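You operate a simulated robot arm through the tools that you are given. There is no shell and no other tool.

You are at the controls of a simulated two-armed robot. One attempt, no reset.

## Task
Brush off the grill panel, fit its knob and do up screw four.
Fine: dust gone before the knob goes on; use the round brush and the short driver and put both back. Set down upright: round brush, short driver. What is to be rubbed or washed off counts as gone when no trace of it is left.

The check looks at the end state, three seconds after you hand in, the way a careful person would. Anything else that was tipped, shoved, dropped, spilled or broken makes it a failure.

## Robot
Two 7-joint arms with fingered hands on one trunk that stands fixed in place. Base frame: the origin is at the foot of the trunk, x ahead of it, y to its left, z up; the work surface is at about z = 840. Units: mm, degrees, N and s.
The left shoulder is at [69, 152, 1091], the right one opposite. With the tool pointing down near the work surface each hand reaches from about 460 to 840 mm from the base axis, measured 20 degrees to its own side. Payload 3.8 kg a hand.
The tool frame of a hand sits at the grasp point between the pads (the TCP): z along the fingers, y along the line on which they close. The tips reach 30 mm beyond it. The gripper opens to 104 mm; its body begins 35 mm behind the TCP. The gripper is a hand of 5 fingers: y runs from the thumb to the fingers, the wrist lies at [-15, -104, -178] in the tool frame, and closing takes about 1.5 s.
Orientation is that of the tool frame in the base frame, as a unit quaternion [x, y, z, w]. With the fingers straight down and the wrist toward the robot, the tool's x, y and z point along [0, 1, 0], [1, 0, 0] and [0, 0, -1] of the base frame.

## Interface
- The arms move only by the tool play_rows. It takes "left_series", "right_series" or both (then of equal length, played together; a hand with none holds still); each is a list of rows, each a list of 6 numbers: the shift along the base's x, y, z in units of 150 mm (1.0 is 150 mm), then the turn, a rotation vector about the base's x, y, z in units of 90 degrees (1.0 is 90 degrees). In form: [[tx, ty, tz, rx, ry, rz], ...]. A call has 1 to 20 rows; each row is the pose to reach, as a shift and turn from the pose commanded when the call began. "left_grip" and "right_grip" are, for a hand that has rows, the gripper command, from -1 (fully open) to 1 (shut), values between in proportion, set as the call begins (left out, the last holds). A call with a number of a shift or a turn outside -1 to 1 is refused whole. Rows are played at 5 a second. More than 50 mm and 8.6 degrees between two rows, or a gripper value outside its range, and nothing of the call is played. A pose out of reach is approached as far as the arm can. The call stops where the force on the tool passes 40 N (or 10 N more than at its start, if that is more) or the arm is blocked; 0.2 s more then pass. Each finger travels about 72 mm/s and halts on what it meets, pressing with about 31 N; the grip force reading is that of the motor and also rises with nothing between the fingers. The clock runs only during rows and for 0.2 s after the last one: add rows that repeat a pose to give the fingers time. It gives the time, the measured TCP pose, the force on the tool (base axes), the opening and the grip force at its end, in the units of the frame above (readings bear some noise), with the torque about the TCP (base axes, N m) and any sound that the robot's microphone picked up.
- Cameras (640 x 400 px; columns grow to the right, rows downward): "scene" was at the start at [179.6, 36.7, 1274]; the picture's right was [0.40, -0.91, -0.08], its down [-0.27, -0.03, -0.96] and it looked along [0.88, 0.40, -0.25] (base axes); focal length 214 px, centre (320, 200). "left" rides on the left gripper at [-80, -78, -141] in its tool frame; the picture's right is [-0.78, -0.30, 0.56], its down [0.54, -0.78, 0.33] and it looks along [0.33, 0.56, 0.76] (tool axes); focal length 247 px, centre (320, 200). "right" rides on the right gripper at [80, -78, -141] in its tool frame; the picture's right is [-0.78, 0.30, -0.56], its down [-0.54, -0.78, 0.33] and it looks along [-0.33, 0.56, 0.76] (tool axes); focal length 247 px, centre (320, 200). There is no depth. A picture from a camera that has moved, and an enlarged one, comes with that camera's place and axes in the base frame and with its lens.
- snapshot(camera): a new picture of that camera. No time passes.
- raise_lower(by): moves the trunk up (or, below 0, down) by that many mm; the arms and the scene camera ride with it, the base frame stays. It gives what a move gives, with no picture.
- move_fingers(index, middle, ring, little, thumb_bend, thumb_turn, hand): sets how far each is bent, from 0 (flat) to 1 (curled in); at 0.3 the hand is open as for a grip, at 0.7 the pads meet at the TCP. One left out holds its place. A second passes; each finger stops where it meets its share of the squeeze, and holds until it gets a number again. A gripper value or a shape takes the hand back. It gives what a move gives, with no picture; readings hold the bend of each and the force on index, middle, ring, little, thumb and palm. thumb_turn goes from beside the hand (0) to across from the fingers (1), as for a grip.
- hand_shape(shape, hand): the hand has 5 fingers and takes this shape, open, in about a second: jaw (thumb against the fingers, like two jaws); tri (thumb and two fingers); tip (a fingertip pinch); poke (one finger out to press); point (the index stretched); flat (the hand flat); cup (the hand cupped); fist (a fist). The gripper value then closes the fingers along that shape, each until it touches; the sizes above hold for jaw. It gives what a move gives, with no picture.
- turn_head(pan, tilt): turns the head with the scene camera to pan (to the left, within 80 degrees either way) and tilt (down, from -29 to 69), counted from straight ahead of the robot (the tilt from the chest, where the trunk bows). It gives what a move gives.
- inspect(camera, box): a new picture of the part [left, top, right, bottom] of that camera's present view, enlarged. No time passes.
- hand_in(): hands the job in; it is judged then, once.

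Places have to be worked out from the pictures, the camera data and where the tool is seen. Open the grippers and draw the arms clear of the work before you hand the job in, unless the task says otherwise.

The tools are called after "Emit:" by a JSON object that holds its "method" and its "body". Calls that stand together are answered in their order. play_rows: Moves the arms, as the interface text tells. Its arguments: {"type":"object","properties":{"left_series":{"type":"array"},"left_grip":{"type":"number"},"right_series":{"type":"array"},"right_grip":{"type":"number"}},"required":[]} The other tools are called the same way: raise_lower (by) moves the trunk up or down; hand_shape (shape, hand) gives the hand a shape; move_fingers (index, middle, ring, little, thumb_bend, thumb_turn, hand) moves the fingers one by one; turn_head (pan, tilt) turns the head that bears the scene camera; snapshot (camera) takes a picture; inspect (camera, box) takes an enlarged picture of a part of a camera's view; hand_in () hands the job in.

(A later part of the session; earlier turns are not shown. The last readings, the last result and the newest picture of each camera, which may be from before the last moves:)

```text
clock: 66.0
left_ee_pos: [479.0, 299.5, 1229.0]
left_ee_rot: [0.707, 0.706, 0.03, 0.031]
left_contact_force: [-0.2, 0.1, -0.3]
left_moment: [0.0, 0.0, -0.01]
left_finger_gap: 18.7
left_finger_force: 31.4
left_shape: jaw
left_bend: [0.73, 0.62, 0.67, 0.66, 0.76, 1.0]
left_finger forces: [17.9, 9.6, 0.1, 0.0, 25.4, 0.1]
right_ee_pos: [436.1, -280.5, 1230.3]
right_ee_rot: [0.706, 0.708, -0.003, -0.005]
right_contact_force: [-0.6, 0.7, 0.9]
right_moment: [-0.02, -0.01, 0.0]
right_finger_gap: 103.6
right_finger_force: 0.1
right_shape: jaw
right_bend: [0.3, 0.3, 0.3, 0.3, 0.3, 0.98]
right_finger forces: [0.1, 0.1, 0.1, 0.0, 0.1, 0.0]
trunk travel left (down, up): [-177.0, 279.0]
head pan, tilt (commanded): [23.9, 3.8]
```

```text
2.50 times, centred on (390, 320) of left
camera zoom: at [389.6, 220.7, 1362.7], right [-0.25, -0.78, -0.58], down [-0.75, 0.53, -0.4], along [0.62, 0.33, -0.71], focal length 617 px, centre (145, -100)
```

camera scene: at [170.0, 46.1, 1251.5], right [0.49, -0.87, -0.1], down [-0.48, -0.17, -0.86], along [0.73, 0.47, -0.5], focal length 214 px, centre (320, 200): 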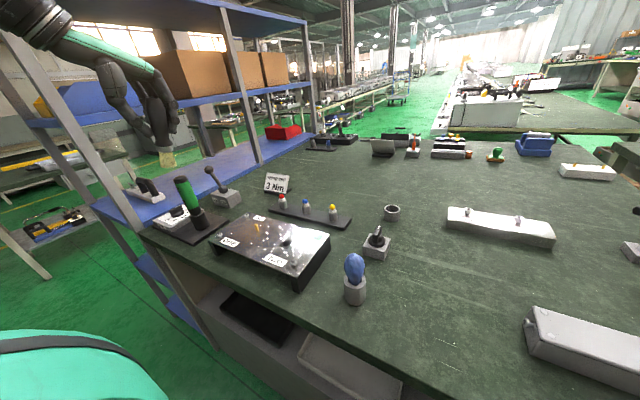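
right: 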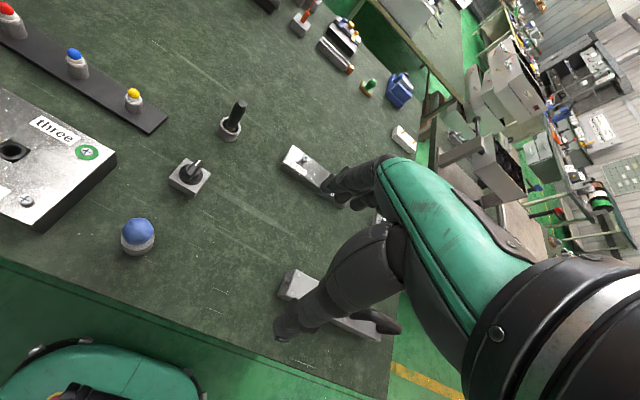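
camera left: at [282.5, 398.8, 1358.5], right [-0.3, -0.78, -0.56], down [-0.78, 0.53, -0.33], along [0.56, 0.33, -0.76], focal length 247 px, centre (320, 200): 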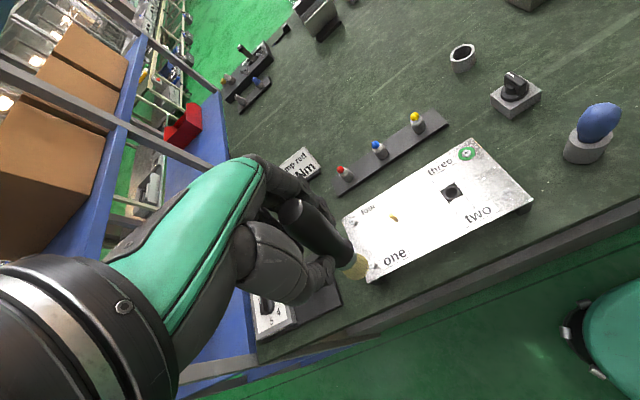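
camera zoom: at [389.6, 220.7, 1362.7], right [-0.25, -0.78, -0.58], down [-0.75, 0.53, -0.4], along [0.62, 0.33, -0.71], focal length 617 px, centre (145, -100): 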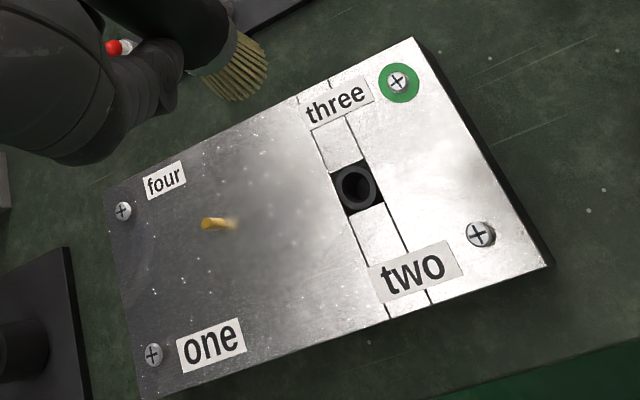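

Emit:
{"method": "inspect", "body": {"camera": "left", "box": [330, 300, 430, 390]}}

Emit:
{"method": "turn_head", "body": {"pan": 45, "tilt": 28}}

Emit:
{"method": "inspect", "body": {"camera": "scene", "box": [250, 140, 390, 240]}}

```text
4.44 times, centred on (380, 345) of left
camera zoom: at [389.6, 220.7, 1362.7], right [-0.25, -0.78, -0.58], down [-0.75, 0.53, -0.4], along [0.62, 0.33, -0.71], focal length 1098 px, centre (53, -444)
```

zoom: 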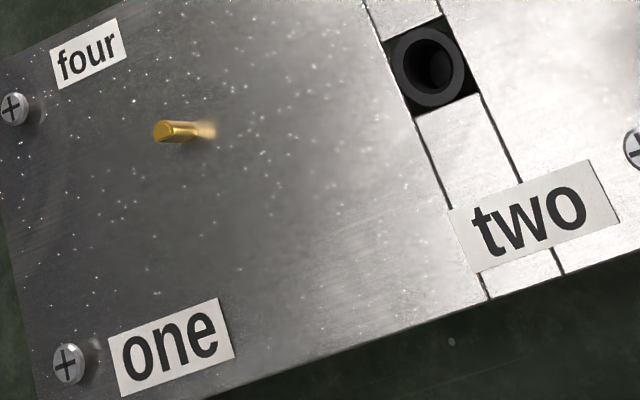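

```text
clock: 66.8
left_ee_pos: [479.9, 297.5, 1228.7]
left_ee_rot: [0.706, 0.706, 0.03, 0.031]
left_contact_force: [-0.2, 0.5, -0.9]
left_moment: [0.0, -0.02, 0.0]
left_finger_gap: 18.4
left_finger_force: 31.2
left_shape: jaw
left_bend: [0.73, 0.62, 0.67, 0.66, 0.76, 1.0]
left_finger forces: [17.7, 9.5, 0.0, 0.0, 25.4, 0.0]
right_ee_pos: [436.8, -280.7, 1230.9]
right_ee_rot: [0.706, 0.708, -0.004, -0.005]
right_contact_force: [-0.2, 0.8, -0.2]
right_moment: [-0.02, 0.04, -0.02]
right_finger_gap: 103.7
right_finger_force: 0.0
right_shape: jaw
right_bend: [0.3, 0.3, 0.3, 0.3, 0.3, 0.98]
right_finger forces: [0.1, 0.0, 0.0, 0.0, 0.0, 0.0]
trunk travel left (down, up): [-177.0, 279.0]
head pan, tilt (commanded): [45.0, 28.0]
```

```text
4.00 times, centred on (320, 190) of scene
camera zoom: at [151.8, 63.8, 1242.3], right [0.69, -0.71, -0.14], down [-0.5, -0.33, -0.8], along [0.52, 0.62, -0.59], focal length 858 px, centre (320, 240)
```

zoom: 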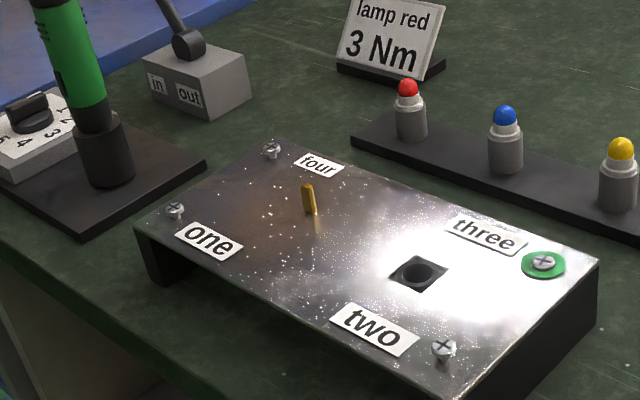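

No trace of the smudge remains, but the right side of the panel hasn't been brushed at all yet. To be thorough I'll brush the whole plate; I raise the trunk by 150 mm first so that the near corner is reachable.

Emit:
{"method": "raise_lower", "body": {"by": 150}}

Emit:
{"method": "play_rows", "body": {"left_series": [[0, 0.05, -0.3, 0, 0, 0], [0, 0.1, -0.6, 0, 0, 0], [0, 0.15, -0.9, 0, 0, 0], [0, 0.15, -1.0, 0, 0, 0]]}}

Emit:
{"method": "play_rows", "body": {"left_series": [[0, 0, -0.3, 0, 0, 0], [0, 0, -0.6, 0, 0, 0], [0, 0, -0.9, 0, 0, 0], [0, 0, -0.95, 0, 0, 0], [0, 0, -0.95, 0, 0, 0]]}}

```text
clock: 68.6
left_ee_pos: [478.7, 298.6, 1378.9]
left_ee_rot: [0.706, 0.707, 0.029, 0.031]
left_contact_force: [-0.7, 0.8, -0.9]
left_moment: [-0.01, 0.02, -0.02]
left_finger_gap: 18.4
left_finger_force: 30.7
left_shape: jaw
left_bend: [0.73, 0.62, 0.67, 0.66, 0.76, 1.0]
left_finger forces: [17.8, 9.5, 0.1, 0.0, 25.4, 0.1]
right_ee_pos: [436.3, -282.3, 1379.6]
right_ee_rot: [0.707, 0.707, -0.003, -0.005]
right_contact_force: [-0.2, 0.9, 0.0]
right_moment: [-0.04, 0.0, -0.01]
right_finger_gap: 103.8
right_finger_force: 0.0
right_shape: jaw
right_bend: [0.3, 0.3, 0.3, 0.3, 0.3, 0.98]
right_finger forces: [0.0, 0.0, 0.1, 0.0, 0.0, 0.1]
trunk travel left (down, up): [-327.0, 129.0]
head pan, tilt (commanded): [45.0, 28.0]
```

```text
clock: 69.6
left_ee_pos: [477.9, 322.3, 1227.7]
left_ee_rot: [0.706, 0.707, 0.03, 0.03]
left_contact_force: [0.5, -0.2, -0.7]
left_moment: [-0.03, -0.01, 0.04]
left_finger_gap: 18.5
left_finger_force: 30.6
left_shape: jaw
left_bend: [0.73, 0.62, 0.67, 0.66, 0.76, 1.0]
left_finger forces: [17.8, 9.4, 0.0, 0.0, 25.6, 0.1]
right_ee_pos: [436.4, -281.3, 1380.7]
right_ee_rot: [0.706, 0.708, -0.003, -0.005]
right_contact_force: [0.1, 0.8, 0.3]
right_moment: [0.01, 0.04, 0.02]
right_finger_gap: 103.7
right_finger_force: 0.0
right_shape: jaw
right_bend: [0.3, 0.3, 0.3, 0.3, 0.3, 0.98]
right_finger forces: [0.0, 0.0, 0.0, 0.0, 0.0, 0.0]
trunk travel left (down, up): [-327.0, 129.0]
head pan, tilt (commanded): [45.0, 28.0]
```

```text
clock: 70.8
left_ee_pos: [479.5, 321.6, 1084.4]
left_ee_rot: [0.707, 0.706, 0.03, 0.03]
left_contact_force: [0.8, -0.6, -0.2]
left_moment: [-0.03, 0.01, -0.03]
left_finger_gap: 18.7
left_finger_force: 30.6
left_shape: jaw
left_bend: [0.73, 0.62, 0.67, 0.66, 0.76, 1.0]
left_finger forces: [17.8, 9.4, 0.0, 0.1, 25.5, 0.0]
right_ee_pos: [437.0, -282.4, 1381.1]
right_ee_rot: [0.707, 0.707, -0.004, -0.005]
right_contact_force: [0.4, 0.0, -0.4]
right_moment: [0.0, -0.02, 0.04]
right_finger_gap: 103.6
right_finger_force: 0.1
right_shape: jaw
right_bend: [0.3, 0.3, 0.3, 0.3, 0.3, 0.98]
right_finger forces: [0.0, 0.0, 0.1, 0.0, 0.1, 0.1]
trunk travel left (down, up): [-327.0, 129.0]
head pan, tilt (commanded): [45.0, 28.0]
```

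I lower beside the hole and sweep the first lanes on the right part (tip y≈330, 317, 343).

Emit:
{"method": "play_rows", "body": {"left_series": [[0.2, -0.02, -0.2, 0, 0, 0], [0.27, -0.02, -0.45, 0, 0, 0], [0.27, -0.02, -0.64, 0, 0, 0], [0.27, -0.02, -0.705, 0, 0, 0], [0.0, -0.02, -0.705, 0, 0, 0], [-0.25, -0.02, -0.705, 0, 0, 0], [-0.5, -0.02, -0.705, 0, 0, 0], [-0.5, -0.105, -0.705, 0, 0, 0], [-0.25, -0.105, -0.705, 0, 0, 0], [0.0, -0.105, -0.705, 0, 0, 0], [0.2, -0.105, -0.705, 0, 0, 0], [0.4, -0.105, -0.705, 0, 0, 0], [0.4, 0.07, -0.705, 0, 0, 0], [0.15, 0.07, -0.705, 0, 0, 0], [-0.1, 0.07, -0.705, 0, 0, 0], [-0.35, 0.07, -0.705, 0, 0, 0], [-0.5, 0.07, -0.705, 0, 0, 0]]}}

Emit:
{"method": "inspect", "body": {"camera": "scene", "box": [220, 150, 400, 270]}}

Emit:
{"method": "inspect", "body": {"camera": "left", "box": [300, 130, 640, 340]}}

```text
clock: 74.4
left_ee_pos: [402.5, 332.3, 980.3]
left_ee_rot: [0.707, 0.706, 0.031, 0.03]
left_contact_force: [0.2, 0.5, 0.9]
left_moment: [-0.01, -0.05, -0.01]
left_finger_gap: 18.8
left_finger_force: 31.2
left_shape: jaw
left_bend: [0.73, 0.62, 0.67, 0.66, 0.76, 1.0]
left_finger forces: [18.4, 9.1, 0.1, 0.0, 25.8, 0.1]
right_ee_pos: [435.2, -281.7, 1380.1]
right_ee_rot: [0.706, 0.708, -0.003, -0.004]
right_contact_force: [-0.2, -0.6, 0.4]
right_moment: [0.02, -0.03, 0.0]
right_finger_gap: 103.5
right_finger_force: 0.0
right_shape: jaw
right_bend: [0.3, 0.3, 0.3, 0.3, 0.3, 0.98]
right_finger forces: [0.0, 0.0, 0.0, 0.1, 0.0, 0.1]
trunk travel left (down, up): [-327.0, 129.0]
head pan, tilt (commanded): [45.0, 28.0]
```

```text
3.33 times, centred on (310, 210) of scene
camera zoom: at [81.0, 63.6, 1415.0], right [0.71, -0.71, -0.03], down [-0.37, -0.33, -0.87], along [0.6, 0.62, -0.5], focal length 715 px, centre (353, 167)
```

zoom: 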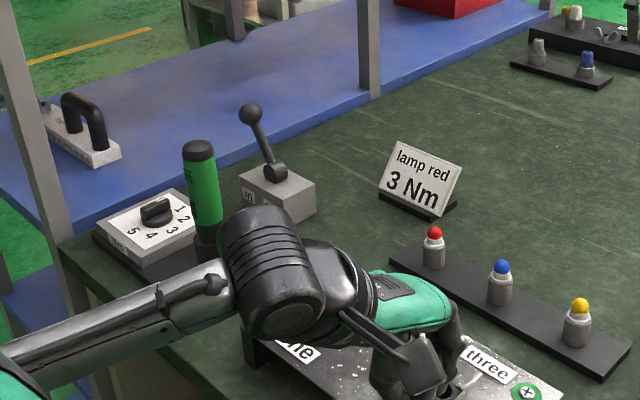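

```text
1.88 times, centred on (470, 235) of left
camera zoom: at [313.4, 252.7, 1113.7], right [-0.25, -0.78, -0.58], down [-0.74, 0.54, -0.4], along [0.62, 0.33, -0.71], focal length 465 px, centre (38, 134)
```

zoom: 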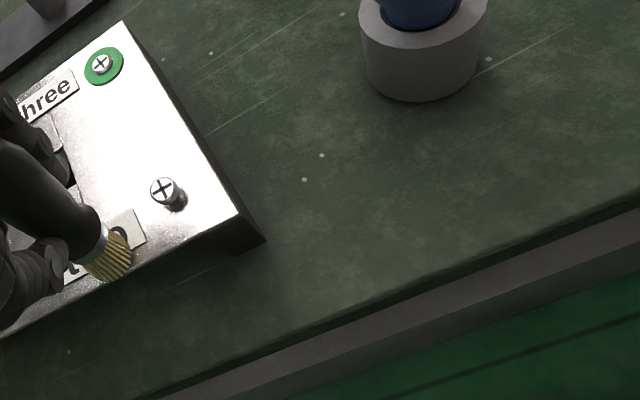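

Works with light force. I continue with lanes at y≈356–408 over the full width.

Emit:
{"method": "play_rows", "body": {"left_series": [[0, 0.118, -0.005, 0, 0, 0], [0.3, 0.118, -0.005, 0, 0, 0], [0.6, 0.118, -0.005, 0, 0, 0], [0.9, 0.118, -0.005, 0, 0, 0], [0.9, 0.205, -0.005, 0, 0, 0], [0.6, 0.205, -0.005, 0, 0, 0], [0.3, 0.205, -0.005, 0, 0, 0], [0, 0.205, -0.005, 0, 0, 0], [0, 0.291, -0.005, 0, 0, 0], [0.3, 0.291, -0.005, 0, 0, 0], [0.6, 0.291, -0.005, 0, 0, 0], [0.9, 0.291, -0.005, 0, 0, 0], [0.9, 0.378, -0.005, 0, 0, 0], [0.6, 0.378, -0.005, 0, 0, 0], [0.3, 0.378, -0.005, 0, 0, 0], [0, 0.378, -0.005, 0, 0, 0], [0, 0.465, -0.005, 0, 0, 0], [0.3, 0.465, -0.005, 0, 0, 0], [0.6, 0.465, -0.005, 0, 0, 0], [0.9, 0.465, -0.005, 0, 0, 0]]}}

Emit:
{"method": "inspect", "body": {"camera": "left", "box": [300, 130, 640, 340]}}

```text
clock: 78.6
left_ee_pos: [540.8, 400.9, 980.1]
left_ee_rot: [0.707, 0.706, 0.031, 0.029]
left_contact_force: [-1.2, -0.5, 1.9]
left_moment: [-0.01, 0.05, 0.02]
left_finger_gap: 19.1
left_finger_force: 31.0
left_shape: jaw
left_bend: [0.73, 0.62, 0.67, 0.66, 0.76, 1.0]
left_finger forces: [18.2, 9.5, 0.1, 0.0, 26.9, 0.0]
right_ee_pos: [436.9, -282.0, 1380.7]
right_ee_rot: [0.707, 0.708, -0.004, -0.005]
right_contact_force: [0.3, -0.4, 0.3]
right_moment: [0.01, 0.02, 0.01]
right_finger_gap: 103.8
right_finger_force: 0.1
right_shape: jaw
right_bend: [0.3, 0.3, 0.3, 0.3, 0.3, 0.98]
right_finger forces: [0.0, 0.0, 0.1, 0.0, 0.0, 0.0]
trunk travel left (down, up): [-327.0, 129.0]
head pan, tilt (commanded): [45.0, 28.0]
```

```text
1.88 times, centred on (470, 235) of left
camera zoom: at [451.2, 322.2, 1113.8], right [-0.25, -0.78, -0.58], down [-0.75, 0.54, -0.4], along [0.62, 0.33, -0.71], focal length 465 px, centre (38, 134)
```

zoom: 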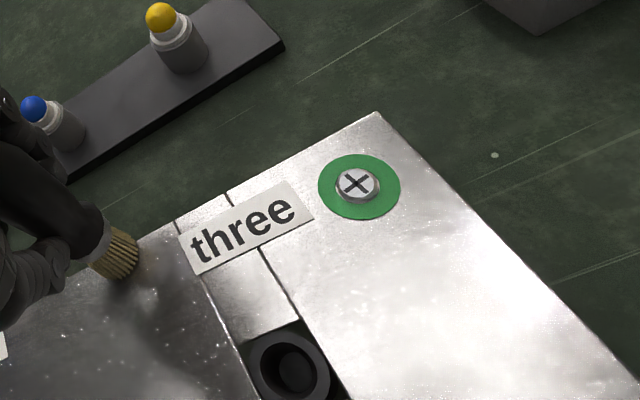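

Emit:
{"method": "play_rows", "body": {"left_series": [[0, 0.093, 0, 0, 0, 0], [-0.3, 0.093, 0, 0, 0, 0], [-0.6, 0.093, 0, 0, 0, 0], [-0.9, 0.093, 0, 0, 0, 0], [-0.9, 0.18, 0, 0, 0, 0], [-0.6, 0.18, 0, 0, 0, 0], [-0.3, 0.18, 0, 0, 0, 0], [0, 0.18, 0, 0, 0, 0], [0, 0.45, 0, 0, 0, 0], [0, 0.75, 0, 0, 0, 0], [-0.09, 0.75, 0, 0, 0, 0], [-0.09, 0.45, 0, 0, 0, 0], [-0.09, 0.18, 0, 0, 0, 0], [-0.18, 0.18, 0, 0, 0, 0], [-0.18, 0.45, 0, 0, 0, 0], [-0.18, 0.62, 0, 0, 0, 0], [-0.45, 0.62, 0, 0, 0, 0], [-0.7, 0.62, 0, 0, 0, 0], [-0.9, 0.62, 0, 0, 0, 0], [-0.9, 0.7, 0, 0, 0, 0]]}}

Emit:
{"method": "inspect", "body": {"camera": "left", "box": [300, 130, 640, 340]}}

```text
clock: 82.8
left_ee_pos: [402.9, 505.9, 980.4]
left_ee_rot: [0.707, 0.706, 0.031, 0.032]
left_contact_force: [0.8, -2.6, 8.3]
left_moment: [-0.21, -0.08, -0.04]
left_finger_gap: 18.8
left_finger_force: 30.6
left_shape: jaw
left_bend: [0.73, 0.62, 0.67, 0.66, 0.76, 1.0]
left_finger forces: [19.6, 8.5, 0.1, 0.1, 26.4, 0.1]
right_ee_pos: [435.8, -282.9, 1380.3]
right_ee_rot: [0.706, 0.708, -0.003, -0.006]
right_contact_force: [0.1, -0.3, -0.1]
right_moment: [0.0, -0.02, 0.01]
right_finger_gap: 103.6
right_finger_force: 0.0
right_shape: jaw
right_bend: [0.3, 0.3, 0.3, 0.3, 0.3, 0.98]
right_finger forces: [0.0, 0.0, 0.0, 0.0, 0.0, 0.0]
trunk travel left (down, up): [-327.0, 129.0]
head pan, tilt (commanded): [45.0, 28.0]
```

```text
1.88 times, centred on (470, 235) of left
camera zoom: at [313.0, 426.9, 1113.1], right [-0.25, -0.78, -0.58], down [-0.74, 0.54, -0.4], along [0.62, 0.33, -0.71], focal length 465 px, centre (38, 134)
```

zoom: 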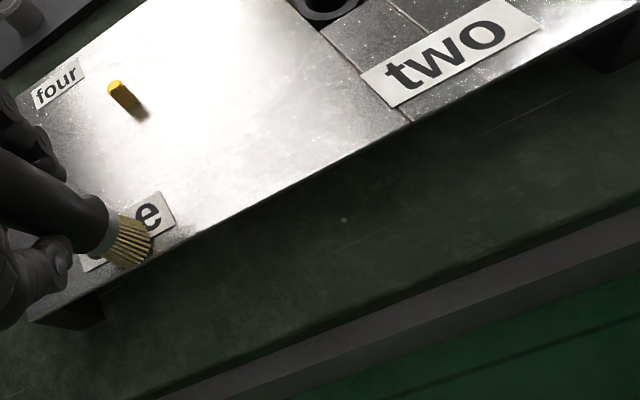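

Emit:
{"method": "play_rows", "body": {"left_series": [[0.3, 0, 0, 0, 0, 0], [0.6, 0, 0, 0, 0, 0], [0.9, 0, 0, 0, 0, 0], [0.9, 0.05, 0, 0, 0, 0], [0.62, 0.05, 0, 0, 0, 0], [0.62, 0.3, 0, 0, 0, 0], [0.5, 0.3, 0, 0, 0, 0], [0.5, 0.05, 0, 0, 0, 0], [0.4, 0.05, 0, 0, 0, 0], [0.4, 0.3, 0, 0, 0, 0], [0.3, 0.3, 0, 0, 0, 0], [0.3, 0.05, 0, 0, 0, 0], [0.3, 0, 0.2, 0, 0, 0], [0.3, -0.3, 0.2, 0, 0, 0], [0.3, -0.6, 0.2, 0, 0, 0], [0.3, -0.9, 0.2, 0, 0, 0]]}}

Emit:
{"method": "inspect", "body": {"camera": "left", "box": [300, 130, 640, 400]}}

```text
clock: 86.2
left_ee_pos: [447.5, 370.7, 1009.4]
left_ee_rot: [0.707, 0.706, 0.03, 0.03]
left_contact_force: [0.6, -0.3, -1.4]
left_moment: [0.01, 0.0, -0.01]
left_finger_gap: 19.3
left_finger_force: 31.6
left_shape: jaw
left_bend: [0.73, 0.63, 0.67, 0.66, 0.77, 1.0]
left_finger forces: [19.1, 10.1, 0.0, 0.0, 25.4, 0.0]
right_ee_pos: [437.2, -283.4, 1380.9]
right_ee_rot: [0.707, 0.707, -0.003, -0.004]
right_contact_force: [0.1, 0.3, -0.3]
right_moment: [-0.02, 0.03, -0.01]
right_finger_gap: 103.6
right_finger_force: 0.1
right_shape: jaw
right_bend: [0.3, 0.3, 0.3, 0.3, 0.3, 0.98]
right_finger forces: [0.1, 0.0, 0.0, 0.0, 0.0, 0.1]
trunk travel left (down, up): [-327.0, 129.0]
head pan, tilt (commanded): [45.0, 28.0]
```

```text
1.48 times, centred on (470, 265) of left
camera zoom: at [359.1, 292.1, 1143.1], right [-0.25, -0.78, -0.58], down [-0.75, 0.53, -0.4], along [0.62, 0.33, -0.71], focal length 366 px, centre (98, 104)
```

zoom: 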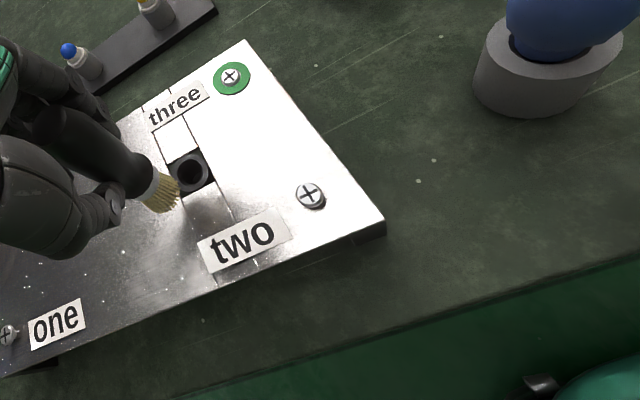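

The last uncovered part is between screws two and three on the right; I brush there, then lift.

Emit:
{"method": "play_rows", "body": {"left_series": [[0.02, -0.25, 0, 0, 0, 0], [0.02, -0.46, 0, 0, 0, 0], [0.02, -0.46, -0.12, 0, 0, 0], [0.02, -0.46, -0.2, 0, 0, 0], [-0.06, -0.46, -0.2, 0, 0, 0], [0.1, -0.46, -0.2, 0, 0, 0], [0.27, -0.46, -0.2, 0, 0, 0], [0.27, -0.55, -0.2, 0, 0, 0], [0.1, -0.55, -0.2, 0, 0, 0], [-0.06, -0.55, -0.2, 0, 0, 0], [-0.06, -0.63, -0.2, 0, 0, 0], [0.1, -0.63, -0.2, 0, 0, 0], [0.27, -0.63, -0.2, 0, 0, 0], [0.27, -0.63, 0.1, 0, 0, 0], [0.27, -0.6, 0.4, 0, 0, 0], [0.27, -0.6, 0.7, 0, 0, 0], [0.27, -0.6, 1.0, 0, 0, 0], [0.27, -0.6, 1.0, 0, 0, 0]]}}

Emit:
{"method": "snapshot", "body": {"camera": "left"}}

Emit:
{"method": "snapshot", "body": {"camera": "scene"}}

```text
clock: 90.0
left_ee_pos: [489.3, 282.5, 1159.7]
left_ee_rot: [0.706, 0.707, 0.03, 0.03]
left_contact_force: [0.3, 0.8, -0.8]
left_moment: [0.01, -0.02, -0.01]
left_finger_gap: 18.9
left_finger_force: 31.3
left_shape: jaw
left_bend: [0.73, 0.63, 0.67, 0.66, 0.77, 1.0]
left_finger forces: [19.5, 9.5, 0.0, 0.0, 25.1, 0.1]
right_ee_pos: [436.8, -281.7, 1380.3]
right_ee_rot: [0.706, 0.708, -0.003, -0.005]
right_contact_force: [-0.8, 0.6, 0.5]
right_moment: [0.02, -0.01, 0.01]
right_finger_gap: 103.7
right_finger_force: 0.1
right_shape: jaw
right_bend: [0.3, 0.3, 0.3, 0.3, 0.3, 0.98]
right_finger forces: [0.0, 0.1, 0.0, 0.0, 0.1, 0.1]
trunk travel left (down, up): [-327.0, 129.0]
head pan, tilt (commanded): [45.0, 28.0]
```

```text
taken
camera left: at [399.7, 203.2, 1293.3], right [-0.25, -0.78, -0.58], down [-0.75, 0.54, -0.4], along [0.62, 0.33, -0.71], focal length 247 px, centre (320, 200)
```

left: 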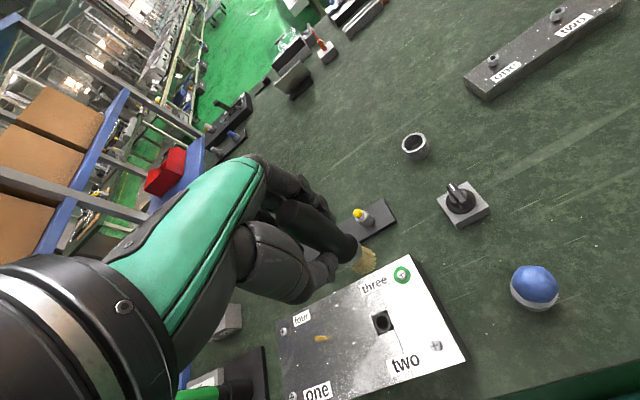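

```text
taken
camera scene: at [82.0, 64.1, 1414.9], right [0.71, -0.71, -0.03], down [-0.37, -0.33, -0.87], along [0.6, 0.62, -0.5], focal length 214 px, centre (320, 200)
```

scene: 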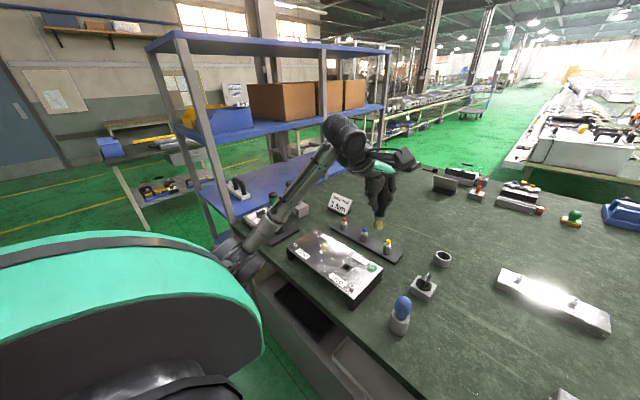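

Brushing is complete. Before returning the brush I measure how it now sits in the hand.

Emit:
{"method": "inspect", "body": {"camera": "left", "box": [320, 215, 400, 285]}}

Emit:
{"method": "inspect", "body": {"camera": "scene", "box": [340, 160, 420, 240]}}

Emit:
{"method": "inspect", "body": {"camera": "left", "box": [270, 250, 480, 400]}}

```text
5.71 times, centred on (360, 250) of left
camera zoom: at [399.7, 203.2, 1293.3], right [-0.25, -0.78, -0.58], down [-0.75, 0.54, -0.4], along [0.62, 0.33, -0.71], focal length 1411 px, centre (91, -86)
```

zoom: 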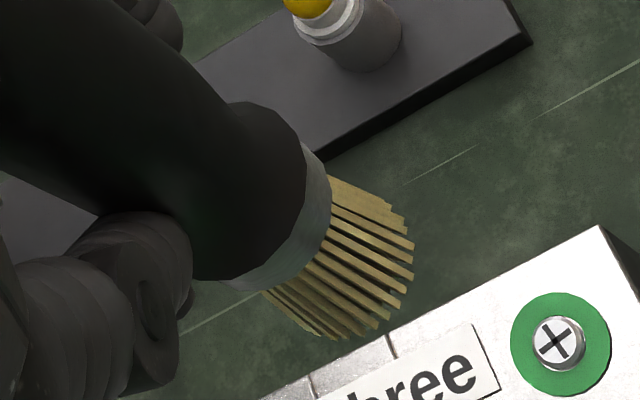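

```text
5.00 times, centred on (380, 200) of scene
camera zoom: at [82.0, 64.1, 1414.9], right [0.71, -0.71, -0.03], down [-0.37, -0.33, -0.87], along [0.6, 0.62, -0.5], focal length 1072 px, centre (20, 200)
```

zoom: 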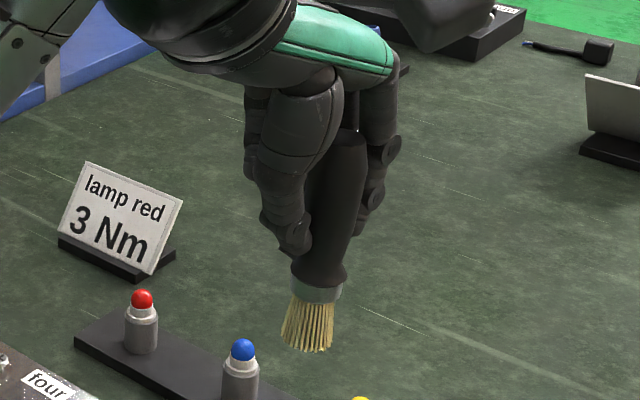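

```text
2.67 times, centred on (375, 325) of left
camera zoom: at [399.7, 203.2, 1293.3], right [-0.25, -0.78, -0.58], down [-0.75, 0.54, -0.4], along [0.62, 0.33, -0.71], focal length 659 px, centre (173, -133)
```

zoom: 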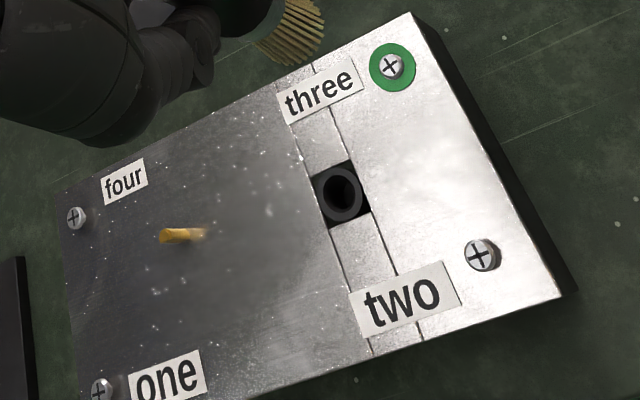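

The brush hangs almost exactly under the TCP again (offset about +2, −2 mm). I lift the hand and then lower the trunk in stages to get back the reach for the cup.

Emit:
{"method": "play_rows", "body": {"left_series": [[0.05, -0.05, 0.25, 0, 0, 0], [0.1, -0.1, 0.5, 0, 0, 0], [0.15, -0.15, 0.75, 0, 0, 0], [0.2, -0.2, 1.0, 0, 0, 0], [0.2, -0.2, 1.0, 0, 0, 0]]}}

Emit:
{"method": "raise_lower", "body": {"by": -150}}

Emit:
{"method": "play_rows", "body": {"left_series": [[0.05, -0.05, 0.2, 0, 0, 0], [0.1, -0.1, 0.4, 0, 0, 0], [0.15, -0.15, 0.6, 0, 0, 0], [0.2, -0.2, 0.7, 0, 0, 0], [0.2, -0.2, 0.7, 0, 0, 0]]}}

Emit:
{"method": "snapshot", "body": {"camera": "scene"}}

```text
clock: 91.2
left_ee_pos: [518.4, 251.1, 1310.4]
left_ee_rot: [0.707, 0.706, 0.031, 0.031]
left_contact_force: [0.3, -0.3, 0.0]
left_moment: [0.07, -0.03, 0.02]
left_finger_gap: 19.0
left_finger_force: 31.2
left_shape: jaw
left_bend: [0.73, 0.63, 0.67, 0.66, 0.77, 1.0]
left_finger forces: [19.6, 8.8, 0.1, 0.1, 25.0, 0.1]
right_ee_pos: [436.6, -282.1, 1380.6]
right_ee_rot: [0.707, 0.707, -0.004, -0.005]
right_contact_force: [-0.5, 0.1, 0.6]
right_moment: [-0.02, 0.0, 0.0]
right_finger_gap: 103.8
right_finger_force: 0.1
right_shape: jaw
right_bend: [0.3, 0.3, 0.3, 0.3, 0.3, 0.98]
right_finger forces: [0.1, 0.1, 0.0, 0.0, 0.0, 0.0]
trunk travel left (down, up): [-327.0, 129.0]
head pan, tilt (commanded): [45.0, 28.0]
```

```text
clock: 93.0
left_ee_pos: [519.0, 251.1, 1159.9]
left_ee_rot: [0.708, 0.705, 0.031, 0.031]
left_contact_force: [0.1, -0.3, -0.9]
left_moment: [-0.04, 0.01, -0.01]
left_finger_gap: 18.5
left_finger_force: 31.2
left_shape: jaw
left_bend: [0.73, 0.63, 0.67, 0.66, 0.77, 1.0]
left_finger forces: [19.7, 8.9, 0.1, 0.1, 24.8, 0.0]
right_ee_pos: [435.9, -282.5, 1229.9]
right_ee_rot: [0.707, 0.708, -0.003, -0.004]
right_contact_force: [-0.2, 0.4, 0.4]
right_moment: [0.01, 0.0, -0.02]
right_finger_gap: 103.9
right_finger_force: 0.0
right_shape: jaw
right_bend: [0.3, 0.3, 0.3, 0.3, 0.3, 0.98]
right_finger forces: [0.0, 0.1, 0.1, 0.0, 0.1, 0.0]
trunk travel left (down, up): [-177.0, 279.0]
head pan, tilt (commanded): [45.0, 28.0]
```

```text
clock: 94.2
left_ee_pos: [549.3, 221.2, 1263.8]
left_ee_rot: [0.706, 0.707, 0.03, 0.03]
left_contact_force: [-0.1, -0.4, -0.4]
left_moment: [-0.03, 0.01, -0.02]
left_finger_gap: 18.7
left_finger_force: 30.5
left_shape: jaw
left_bend: [0.73, 0.63, 0.67, 0.66, 0.77, 1.0]
left_finger forces: [19.5, 8.6, 0.0, 0.0, 25.0, 0.0]
right_ee_pos: [437.2, -282.2, 1230.1]
right_ee_rot: [0.707, 0.707, -0.004, -0.004]
right_contact_force: [0.1, 0.9, -0.6]
right_moment: [-0.01, 0.01, -0.01]
right_finger_gap: 103.7
right_finger_force: 0.0
right_shape: jaw
right_bend: [0.3, 0.3, 0.3, 0.3, 0.3, 0.98]
right_finger forces: [0.0, 0.0, 0.0, 0.0, 0.1, 0.1]
trunk travel left (down, up): [-177.0, 279.0]
head pan, tilt (commanded): [45.0, 28.0]
```

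```text
taken
camera scene: at [151.7, 64.3, 1242.2], right [0.69, -0.71, -0.14], down [-0.5, -0.33, -0.8], along [0.52, 0.62, -0.59], focal length 214 px, centre (320, 200)
```

scene: 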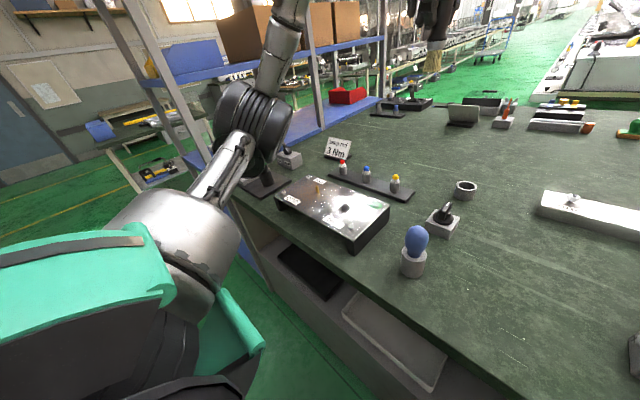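

Emit:
{"method": "raise_lower", "body": {"by": -173}}

Emit:
{"method": "turn_head", "body": {"pan": 25, "tilt": -5}}

Emit:
{"method": "snapshot", "body": {"camera": "scene"}}

```text
clock: 96.1
left_ee_pos: [547.5, 221.5, 1090.9]
left_ee_rot: [0.707, 0.706, 0.031, 0.031]
left_contact_force: [-0.6, -0.8, -0.7]
left_moment: [0.02, -0.05, -0.03]
left_finger_gap: 18.7
left_finger_force: 30.8
left_shape: jaw
left_bend: [0.73, 0.63, 0.67, 0.66, 0.77, 1.0]
left_finger forces: [19.6, 8.6, 0.1, 0.1, 24.9, 0.0]
right_ee_pos: [436.0, -281.4, 1057.2]
right_ee_rot: [0.706, 0.708, -0.003, -0.004]
right_contact_force: [0.4, -0.1, -0.1]
right_moment: [-0.01, 0.02, -0.01]
right_finger_gap: 103.7
right_finger_force: 0.1
right_shape: jaw
right_bend: [0.3, 0.3, 0.3, 0.3, 0.3, 0.98]
right_finger forces: [0.0, 0.1, 0.0, 0.0, 0.1, 0.0]
trunk travel left (down, up): [-4.0, 452.0]
head pan, tilt (commanded): [45.0, 28.0]
```

```text
clock: 97.1
left_ee_pos: [549.2, 223.1, 1091.1]
left_ee_rot: [0.706, 0.707, 0.031, 0.03]
left_contact_force: [0.6, -0.5, -0.8]
left_moment: [-0.01, 0.0, 0.01]
left_finger_gap: 18.7
left_finger_force: 31.0
left_shape: jaw
left_bend: [0.73, 0.63, 0.67, 0.66, 0.77, 1.0]
left_finger forces: [19.5, 8.5, 0.1, 0.0, 24.8, 0.1]
right_ee_pos: [435.8, -282.4, 1057.5]
right_ee_rot: [0.706, 0.708, -0.004, -0.004]
right_contact_force: [0.3, 0.8, -0.4]
right_moment: [-0.01, 0.0, 0.02]
right_finger_gap: 103.6
right_finger_force: 0.0
right_shape: jaw
right_bend: [0.3, 0.3, 0.3, 0.3, 0.3, 0.98]
right_finger forces: [0.0, 0.0, 0.0, 0.0, 0.0, 0.0]
trunk travel left (down, up): [-4.0, 452.0]
head pan, tilt (commanded): [25.0, -5.0]
```

```text
taken
camera scene: at [316.8, 36.4, 1026.4], right [0.37, -0.91, -0.21], down [-0.44, 0.04, -0.9], along [0.82, 0.42, -0.38], focal length 214 px, centre (320, 200)
```

scene: 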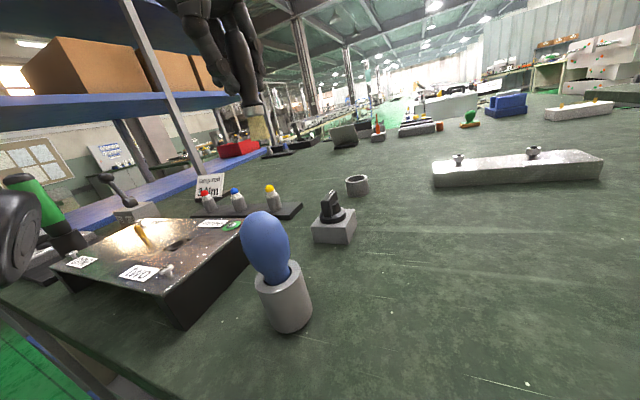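

Elbow and hand are clear. I yaw the hand to −30° and move toward the cup, still high.

Emit:
{"method": "play_rows", "body": {"left_series": [[0.12, -0.04, -0.05, 0, 0, -0.067], [0.24, -0.08, -0.1, 0, 0, -0.133], [0.36, -0.12, -0.15, 0, 0, -0.2], [0.48, -0.17, -0.2, 0, 0, -0.267], [0.6, -0.21, -0.27, 0, 0, -0.333], [0.6, -0.21, -0.27, 0, 0, -0.333]]}}

Emit:
{"method": "play_rows", "body": {"left_series": [[0.15, -0.03, -0.05, -0.028, -0.048, 0], [0.3, -0.06, -0.1, -0.0555, -0.096, 0], [0.45, -0.1, -0.15, -0.0555, -0.096, 0], [0.58, -0.14, -0.2, -0.0555, -0.096, 0], [0.62, -0.16, -0.27, -0.0555, -0.096, 0], [0.62, -0.16, -0.27, -0.0555, -0.096, 0]]}}

Emit:
{"method": "snapshot", "body": {"camera": "left"}}

Emit:
{"method": "snapshot", "body": {"camera": "scene"}}

```text
clock: 98.7
left_ee_pos: [620.6, 191.2, 1077.2]
left_ee_rot: [0.863, 0.501, 0.043, 0.052]
left_contact_force: [0.2, 0.3, -0.5]
left_moment: [-0.02, 0.0, -0.01]
left_finger_gap: 18.4
left_finger_force: 31.1
left_shape: jaw
left_bend: [0.73, 0.63, 0.67, 0.66, 0.77, 1.0]
left_finger forces: [19.8, 8.5, 0.1, 0.0, 24.9, 0.0]
right_ee_pos: [423.8, -286.2, 1063.8]
right_ee_rot: [0.708, 0.706, 0.003, 0.001]
right_contact_force: [-0.2, -0.3, 0.3]
right_moment: [0.01, 0.01, -0.02]
right_finger_gap: 103.5
right_finger_force: 0.1
right_shape: jaw
right_bend: [0.3, 0.3, 0.3, 0.3, 0.3, 0.98]
right_finger forces: [0.0, 0.0, 0.0, 0.0, 0.0, 0.0]
trunk travel left (down, up): [-4.0, 452.0]
head pan, tilt (commanded): [25.0, -5.0]
stopped in row 6 (left hand): the arm was blocked; the commanded pose is now the measured one
```

```text
clock: 99.8
left_ee_pos: [695.6, 103.0, 1098.9]
left_ee_rot: [0.863, 0.467, 0.124, 0.149]
left_contact_force: [3.2, -3.5, -3.7]
left_moment: [0.1, 0.14, -0.07]
left_finger_gap: 18.3
left_finger_force: 31.1
left_shape: jaw
left_bend: [0.73, 0.64, 0.67, 0.66, 0.77, 1.0]
left_finger forces: [19.7, 8.5, 0.0, 0.0, 24.8, 0.1]
right_ee_pos: [423.6, -329.4, 1028.4]
right_ee_rot: [0.706, 0.703, 0.081, 0.025]
right_contact_force: [4.1, -0.7, -2.7]
right_moment: [0.09, 0.25, 0.07]
right_finger_gap: 104.2
right_finger_force: 0.1
right_shape: jaw
right_bend: [0.3, 0.3, 0.3, 0.3, 0.3, 0.98]
right_finger forces: [0.0, 0.0, 0.1, 0.1, 0.0, 0.0]
trunk travel left (down, up): [-4.0, 452.0]
head pan, tilt (commanded): [25.0, -5.0]
stopped in row 5 (right hand): the arm was blocked; the commanded pose is now the measured one
```

```text
taken
camera left: at [543.9, 97.1, 1195.3], right [-0.45, -0.58, -0.68], down [-0.19, 0.81, -0.56], along [0.87, -0.12, -0.47], focal length 247 px, centre (320, 200)
```

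left: 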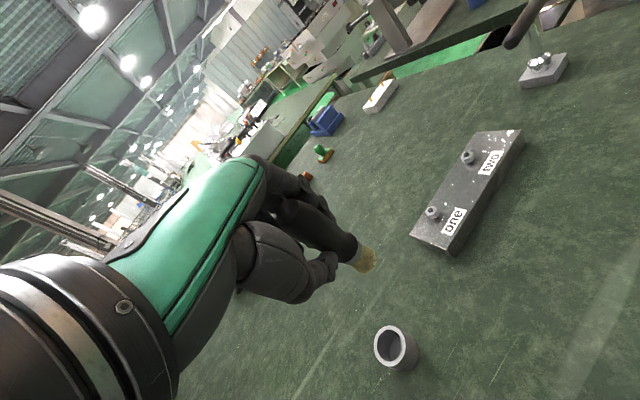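

```text
taken
camera scene: at [330.4, 95.7, 1032.6], right [0.45, -0.87, -0.21], down [-0.42, 0.0, -0.91], along [0.79, 0.5, -0.37], focal length 214 px, centre (320, 200)
```

scene: 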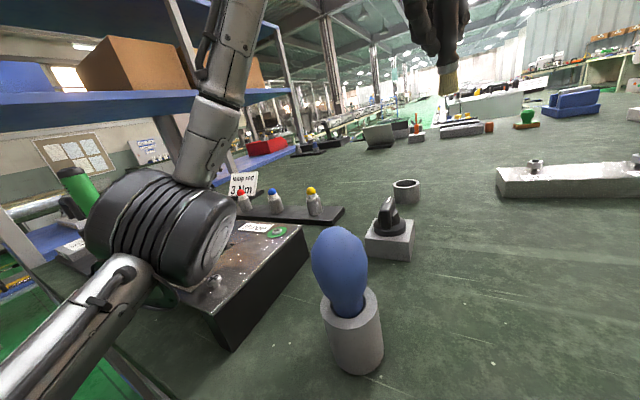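

The elbow has come down onto the panel and blocked – I must take it off at once. I raise the trunk to lift the elbow straight off the panel.

Emit:
{"method": "raise_lower", "body": {"by": 60}}

Emit:
{"method": "snapshot", "body": {"camera": "scene"}}

```text
clock: 100.1
left_ee_pos: [661.7, -35.1, 1085.9]
left_ee_rot: [0.896, 0.403, 0.109, 0.15]
left_contact_force: [0.2, -2.0, -3.2]
left_moment: [-0.01, -0.02, 0.02]
left_finger_gap: 18.5
left_finger_force: 31.5
left_shape: jaw
left_bend: [0.73, 0.64, 0.67, 0.66, 0.77, 1.0]
left_finger forces: [19.6, 8.4, 0.0, 0.0, 24.4, 0.0]
right_ee_pos: [338.1, -426.1, 1012.9]
right_ee_rot: [0.756, 0.651, 0.069, 0.011]
right_contact_force: [1.8, -0.9, 0.7]
right_moment: [0.06, 0.07, -0.01]
right_finger_gap: 103.8
right_finger_force: 0.2
right_shape: jaw
right_bend: [0.3, 0.3, 0.3, 0.3, 0.3, 0.98]
right_finger forces: [0.0, 0.0, 0.0, 0.0, 0.0, 0.0]
trunk travel left (down, up): [-9.0, 448.0]
head pan, tilt (commanded): [25.0, -5.0]
stopped: the arm was blocked; the commanded pose is now the measured one
```

```text
taken
camera scene: at [323.9, 37.8, 1026.2], right [0.37, -0.9, -0.22], down [-0.44, 0.04, -0.9], along [0.82, 0.43, -0.38], focal length 214 px, centre (320, 200)
```

scene: 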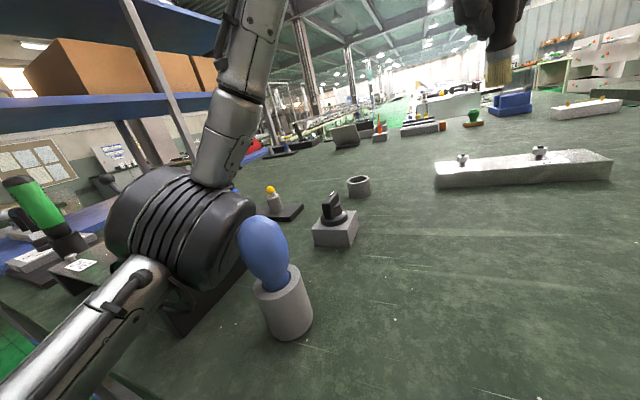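

The arm swung when released; elbow now sits next to the panel's right end close to the blue tool. I raise the trunk in a small step to lift it gently.

Emit:
{"method": "raise_lower", "body": {"by": 20}}

Emit:
{"method": "snapshot", "body": {"camera": "scene"}}

```text
clock: 100.4
left_ee_pos: [658.6, 1.4, 1096.1]
left_ee_rot: [0.888, 0.416, 0.114, 0.157]
left_contact_force: [0.4, 2.2, 0.2]
left_moment: [-0.09, -0.01, -0.03]
left_finger_gap: 18.4
left_finger_force: 31.2
left_shape: jaw
left_bend: [0.73, 0.64, 0.67, 0.66, 0.77, 1.0]
left_finger forces: [19.3, 8.7, 0.1, 0.0, 24.4, 0.1]
right_ee_pos: [341.6, -399.9, 1030.4]
right_ee_rot: [0.747, 0.66, 0.076, 0.03]
right_contact_force: [0.0, 0.9, 0.8]
right_moment: [-0.09, 0.0, -0.03]
right_finger_gap: 104.1
right_finger_force: 0.0
right_shape: jaw
right_bend: [0.3, 0.3, 0.3, 0.3, 0.3, 0.98]
right_finger forces: [0.0, 0.0, 0.1, 0.0, 0.0, 0.1]
trunk travel left (down, up): [-8.0, 449.0]
head pan, tilt (commanded): [25.0, -5.0]
stopped: the arm was blocked; the commanded pose is now the measured one
```

```text
taken
camera scene: at [305.2, 36.4, 1031.9], right [0.36, -0.91, -0.21], down [-0.42, 0.03, -0.9], along [0.83, 0.42, -0.37], focal length 214 px, centre (320, 200)
```

scene: 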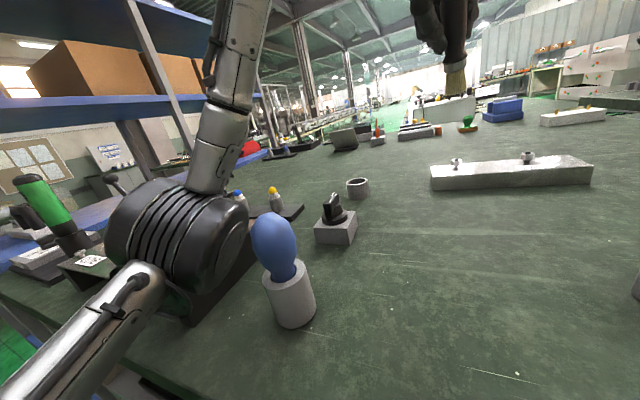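

The body is still swaying; I let it settle with a zero move before doing anything else.

Emit:
{"method": "play_rows", "body": {"left_series": [[0, 0, 0, 0, 0, 0]], "right_series": [[0, 0, 0, 0, 0, 0]]}}

Emit:
{"method": "snapshot", "body": {"camera": "scene"}}

Emit:
{"method": "snapshot", "body": {"camera": "left"}}

Emit:
{"method": "snapshot", "body": {"camera": "right"}}

```text
clock: 100.8
left_ee_pos: [665.3, -1.3, 1095.7]
left_ee_rot: [0.889, 0.416, 0.114, 0.153]
left_contact_force: [-1.8, -0.3, -0.2]
left_moment: [-0.02, -0.03, 0.05]
left_finger_gap: 18.5
left_finger_force: 31.0
left_shape: jaw
left_bend: [0.73, 0.64, 0.67, 0.66, 0.77, 1.0]
left_finger forces: [19.5, 8.5, 0.1, 0.1, 24.2, 0.1]
right_ee_pos: [350.2, -402.0, 1030.2]
right_ee_rot: [0.745, 0.662, 0.076, 0.028]
right_contact_force: [-0.5, -0.6, -1.0]
right_moment: [0.02, -0.03, 0.02]
right_finger_gap: 104.0
right_finger_force: 0.0
right_shape: jaw
right_bend: [0.3, 0.3, 0.3, 0.3, 0.3, 0.98]
right_finger forces: [0.0, 0.0, 0.1, 0.0, 0.1, 0.0]
trunk travel left (down, up): [-8.0, 449.0]
head pan, tilt (commanded): [25.0, -5.0]
```

```text
taken
camera scene: at [312.1, 35.6, 1032.8], right [0.37, -0.91, -0.21], down [-0.43, 0.04, -0.9], along [0.83, 0.42, -0.37], focal length 214 px, centre (320, 200)
```

scene: 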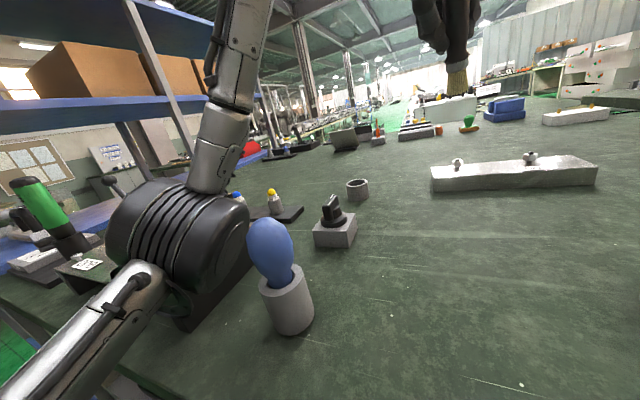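

```text
taken
camera left: at [513.7, 10.4, 1191.8], right [-0.51, -0.52, -0.68], down [-0.1, 0.83, -0.55], along [0.85, -0.21, -0.47], focal length 247 px, centre (320, 200)
```

left: 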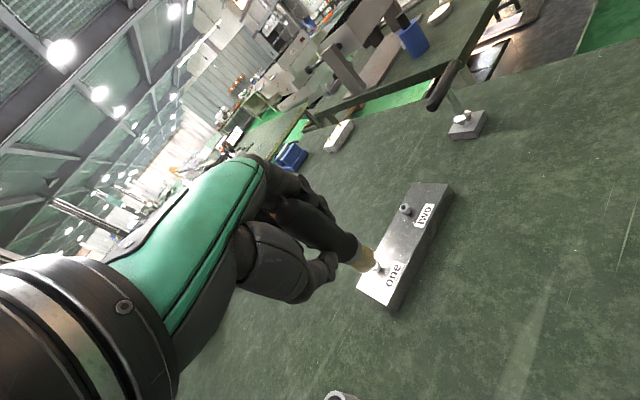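

```text
taken
camera right: at [261.7, -320.8, 1164.9], right [0.12, -0.84, 0.53], down [-0.77, -0.42, -0.48], along [0.62, -0.35, -0.7], focal length 247 px, centre (320, 200)
```

right: 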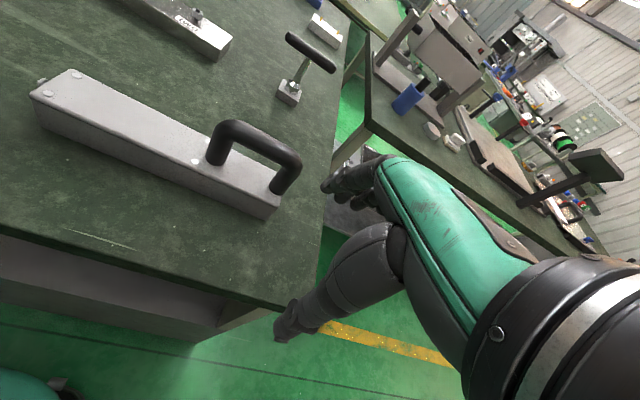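

It has settled. I now raise the trunk by 40 mm.

Emit:
{"method": "raise_lower", "body": {"by": 40}}

Emit:
{"method": "snapshot", "body": {"camera": "scene"}}

```text
clock: 101.7
left_ee_pos: [666.4, -2.7, 1134.1]
left_ee_rot: [0.889, 0.417, 0.113, 0.152]
left_contact_force: [-0.2, 0.6, -0.3]
left_moment: [0.0, -0.02, 0.01]
left_finger_gap: 18.3
left_finger_force: 31.5
left_shape: jaw
left_bend: [0.73, 0.64, 0.67, 0.66, 0.77, 1.0]
left_finger forces: [19.3, 8.4, 0.1, 0.0, 24.2, 0.0]
right_ee_pos: [350.7, -404.1, 1068.0]
right_ee_rot: [0.745, 0.662, 0.076, 0.028]
right_contact_force: [-0.1, -0.8, -0.3]
right_moment: [-0.02, 0.02, -0.03]
right_finger_gap: 103.9
right_finger_force: 0.0
right_shape: jaw
right_bend: [0.3, 0.3, 0.3, 0.3, 0.3, 0.98]
right_finger forces: [0.0, 0.1, 0.0, 0.0, 0.1, 0.0]
trunk travel left (down, up): [-48.0, 409.0]
head pan, tilt (commanded): [25.0, -5.0]
```

```text
taken
camera scene: at [280.0, 36.1, 1100.0], right [0.38, -0.91, -0.18], down [-0.35, 0.04, -0.94], along [0.86, 0.42, -0.3], focal length 214 px, centre (320, 200)
```

scene: 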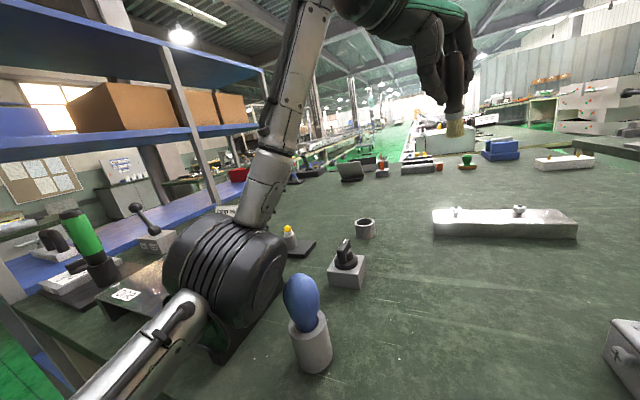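

The lift worked without obstruction. I raise the trunk further so the elbow gets well clear, then inspect the panel.

Emit:
{"method": "raise_lower", "body": {"by": 130}}

Emit:
{"method": "turn_head", "body": {"pan": 38, "tilt": 33}}

Emit:
{"method": "snapshot", "body": {"camera": "scene"}}

```text
clock: 103.2
left_ee_pos: [666.0, -2.0, 1264.7]
left_ee_rot: [0.889, 0.415, 0.114, 0.154]
left_contact_force: [0.0, 1.2, -0.6]
left_moment: [0.0, 0.05, 0.02]
left_finger_gap: 18.7
left_finger_force: 31.2
left_shape: jaw
left_bend: [0.73, 0.64, 0.67, 0.66, 0.77, 1.0]
left_finger forces: [19.5, 8.2, 0.0, 0.1, 24.2, 0.1]
right_ee_pos: [349.5, -403.1, 1198.6]
right_ee_rot: [0.745, 0.662, 0.075, 0.028]
right_contact_force: [1.0, 0.2, -0.1]
right_moment: [0.02, -0.02, 0.04]
right_finger_gap: 103.9
right_finger_force: 0.0
right_shape: jaw
right_bend: [0.3, 0.3, 0.3, 0.3, 0.3, 0.98]
right_finger forces: [0.1, 0.0, 0.1, 0.0, 0.0, 0.1]
trunk travel left (down, up): [-178.0, 279.0]
head pan, tilt (commanded): [25.0, -5.0]
```

```text
clock: 104.3
left_ee_pos: [664.6, -3.1, 1265.7]
left_ee_rot: [0.889, 0.416, 0.115, 0.154]
left_contact_force: [-0.3, 0.6, -0.2]
left_moment: [0.0, 0.02, 0.0]
left_finger_gap: 18.1
left_finger_force: 30.7
left_shape: jaw
left_bend: [0.73, 0.64, 0.67, 0.66, 0.77, 1.0]
left_finger forces: [19.5, 8.3, 0.0, 0.1, 24.2, 0.0]
right_ee_pos: [348.7, -403.3, 1199.2]
right_ee_rot: [0.745, 0.662, 0.077, 0.03]
right_contact_force: [-0.6, -0.5, -0.8]
right_moment: [0.02, -0.03, -0.03]
right_finger_gap: 104.1
right_finger_force: 0.1
right_shape: jaw
right_bend: [0.3, 0.3, 0.3, 0.3, 0.3, 0.98]
right_finger forces: [0.1, 0.0, 0.1, 0.0, 0.1, 0.1]
trunk travel left (down, up): [-178.0, 279.0]
head pan, tilt (commanded): [38.0, 33.0]
```

```text
taken
camera scene: at [155.2, 54.1, 1234.4], right [0.6, -0.79, -0.12], down [-0.59, -0.33, -0.74], along [0.54, 0.52, -0.67], focal length 214 px, centre (320, 200)
```

scene: 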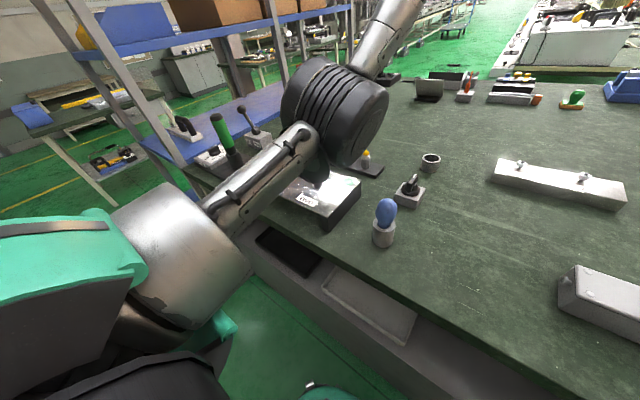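

Emit:
{"method": "inspect", "body": {"camera": "scene", "box": [240, 150, 400, 250]}}

```text
4.00 times, centred on (320, 200) of scene
camera zoom: at [155.2, 54.1, 1234.4], right [0.6, -0.79, -0.12], down [-0.59, -0.33, -0.74], along [0.54, 0.52, -0.67], focal length 858 px, centre (320, 200)
```

zoom: 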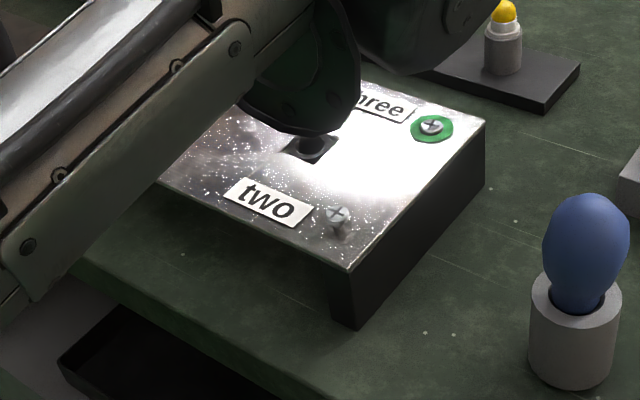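

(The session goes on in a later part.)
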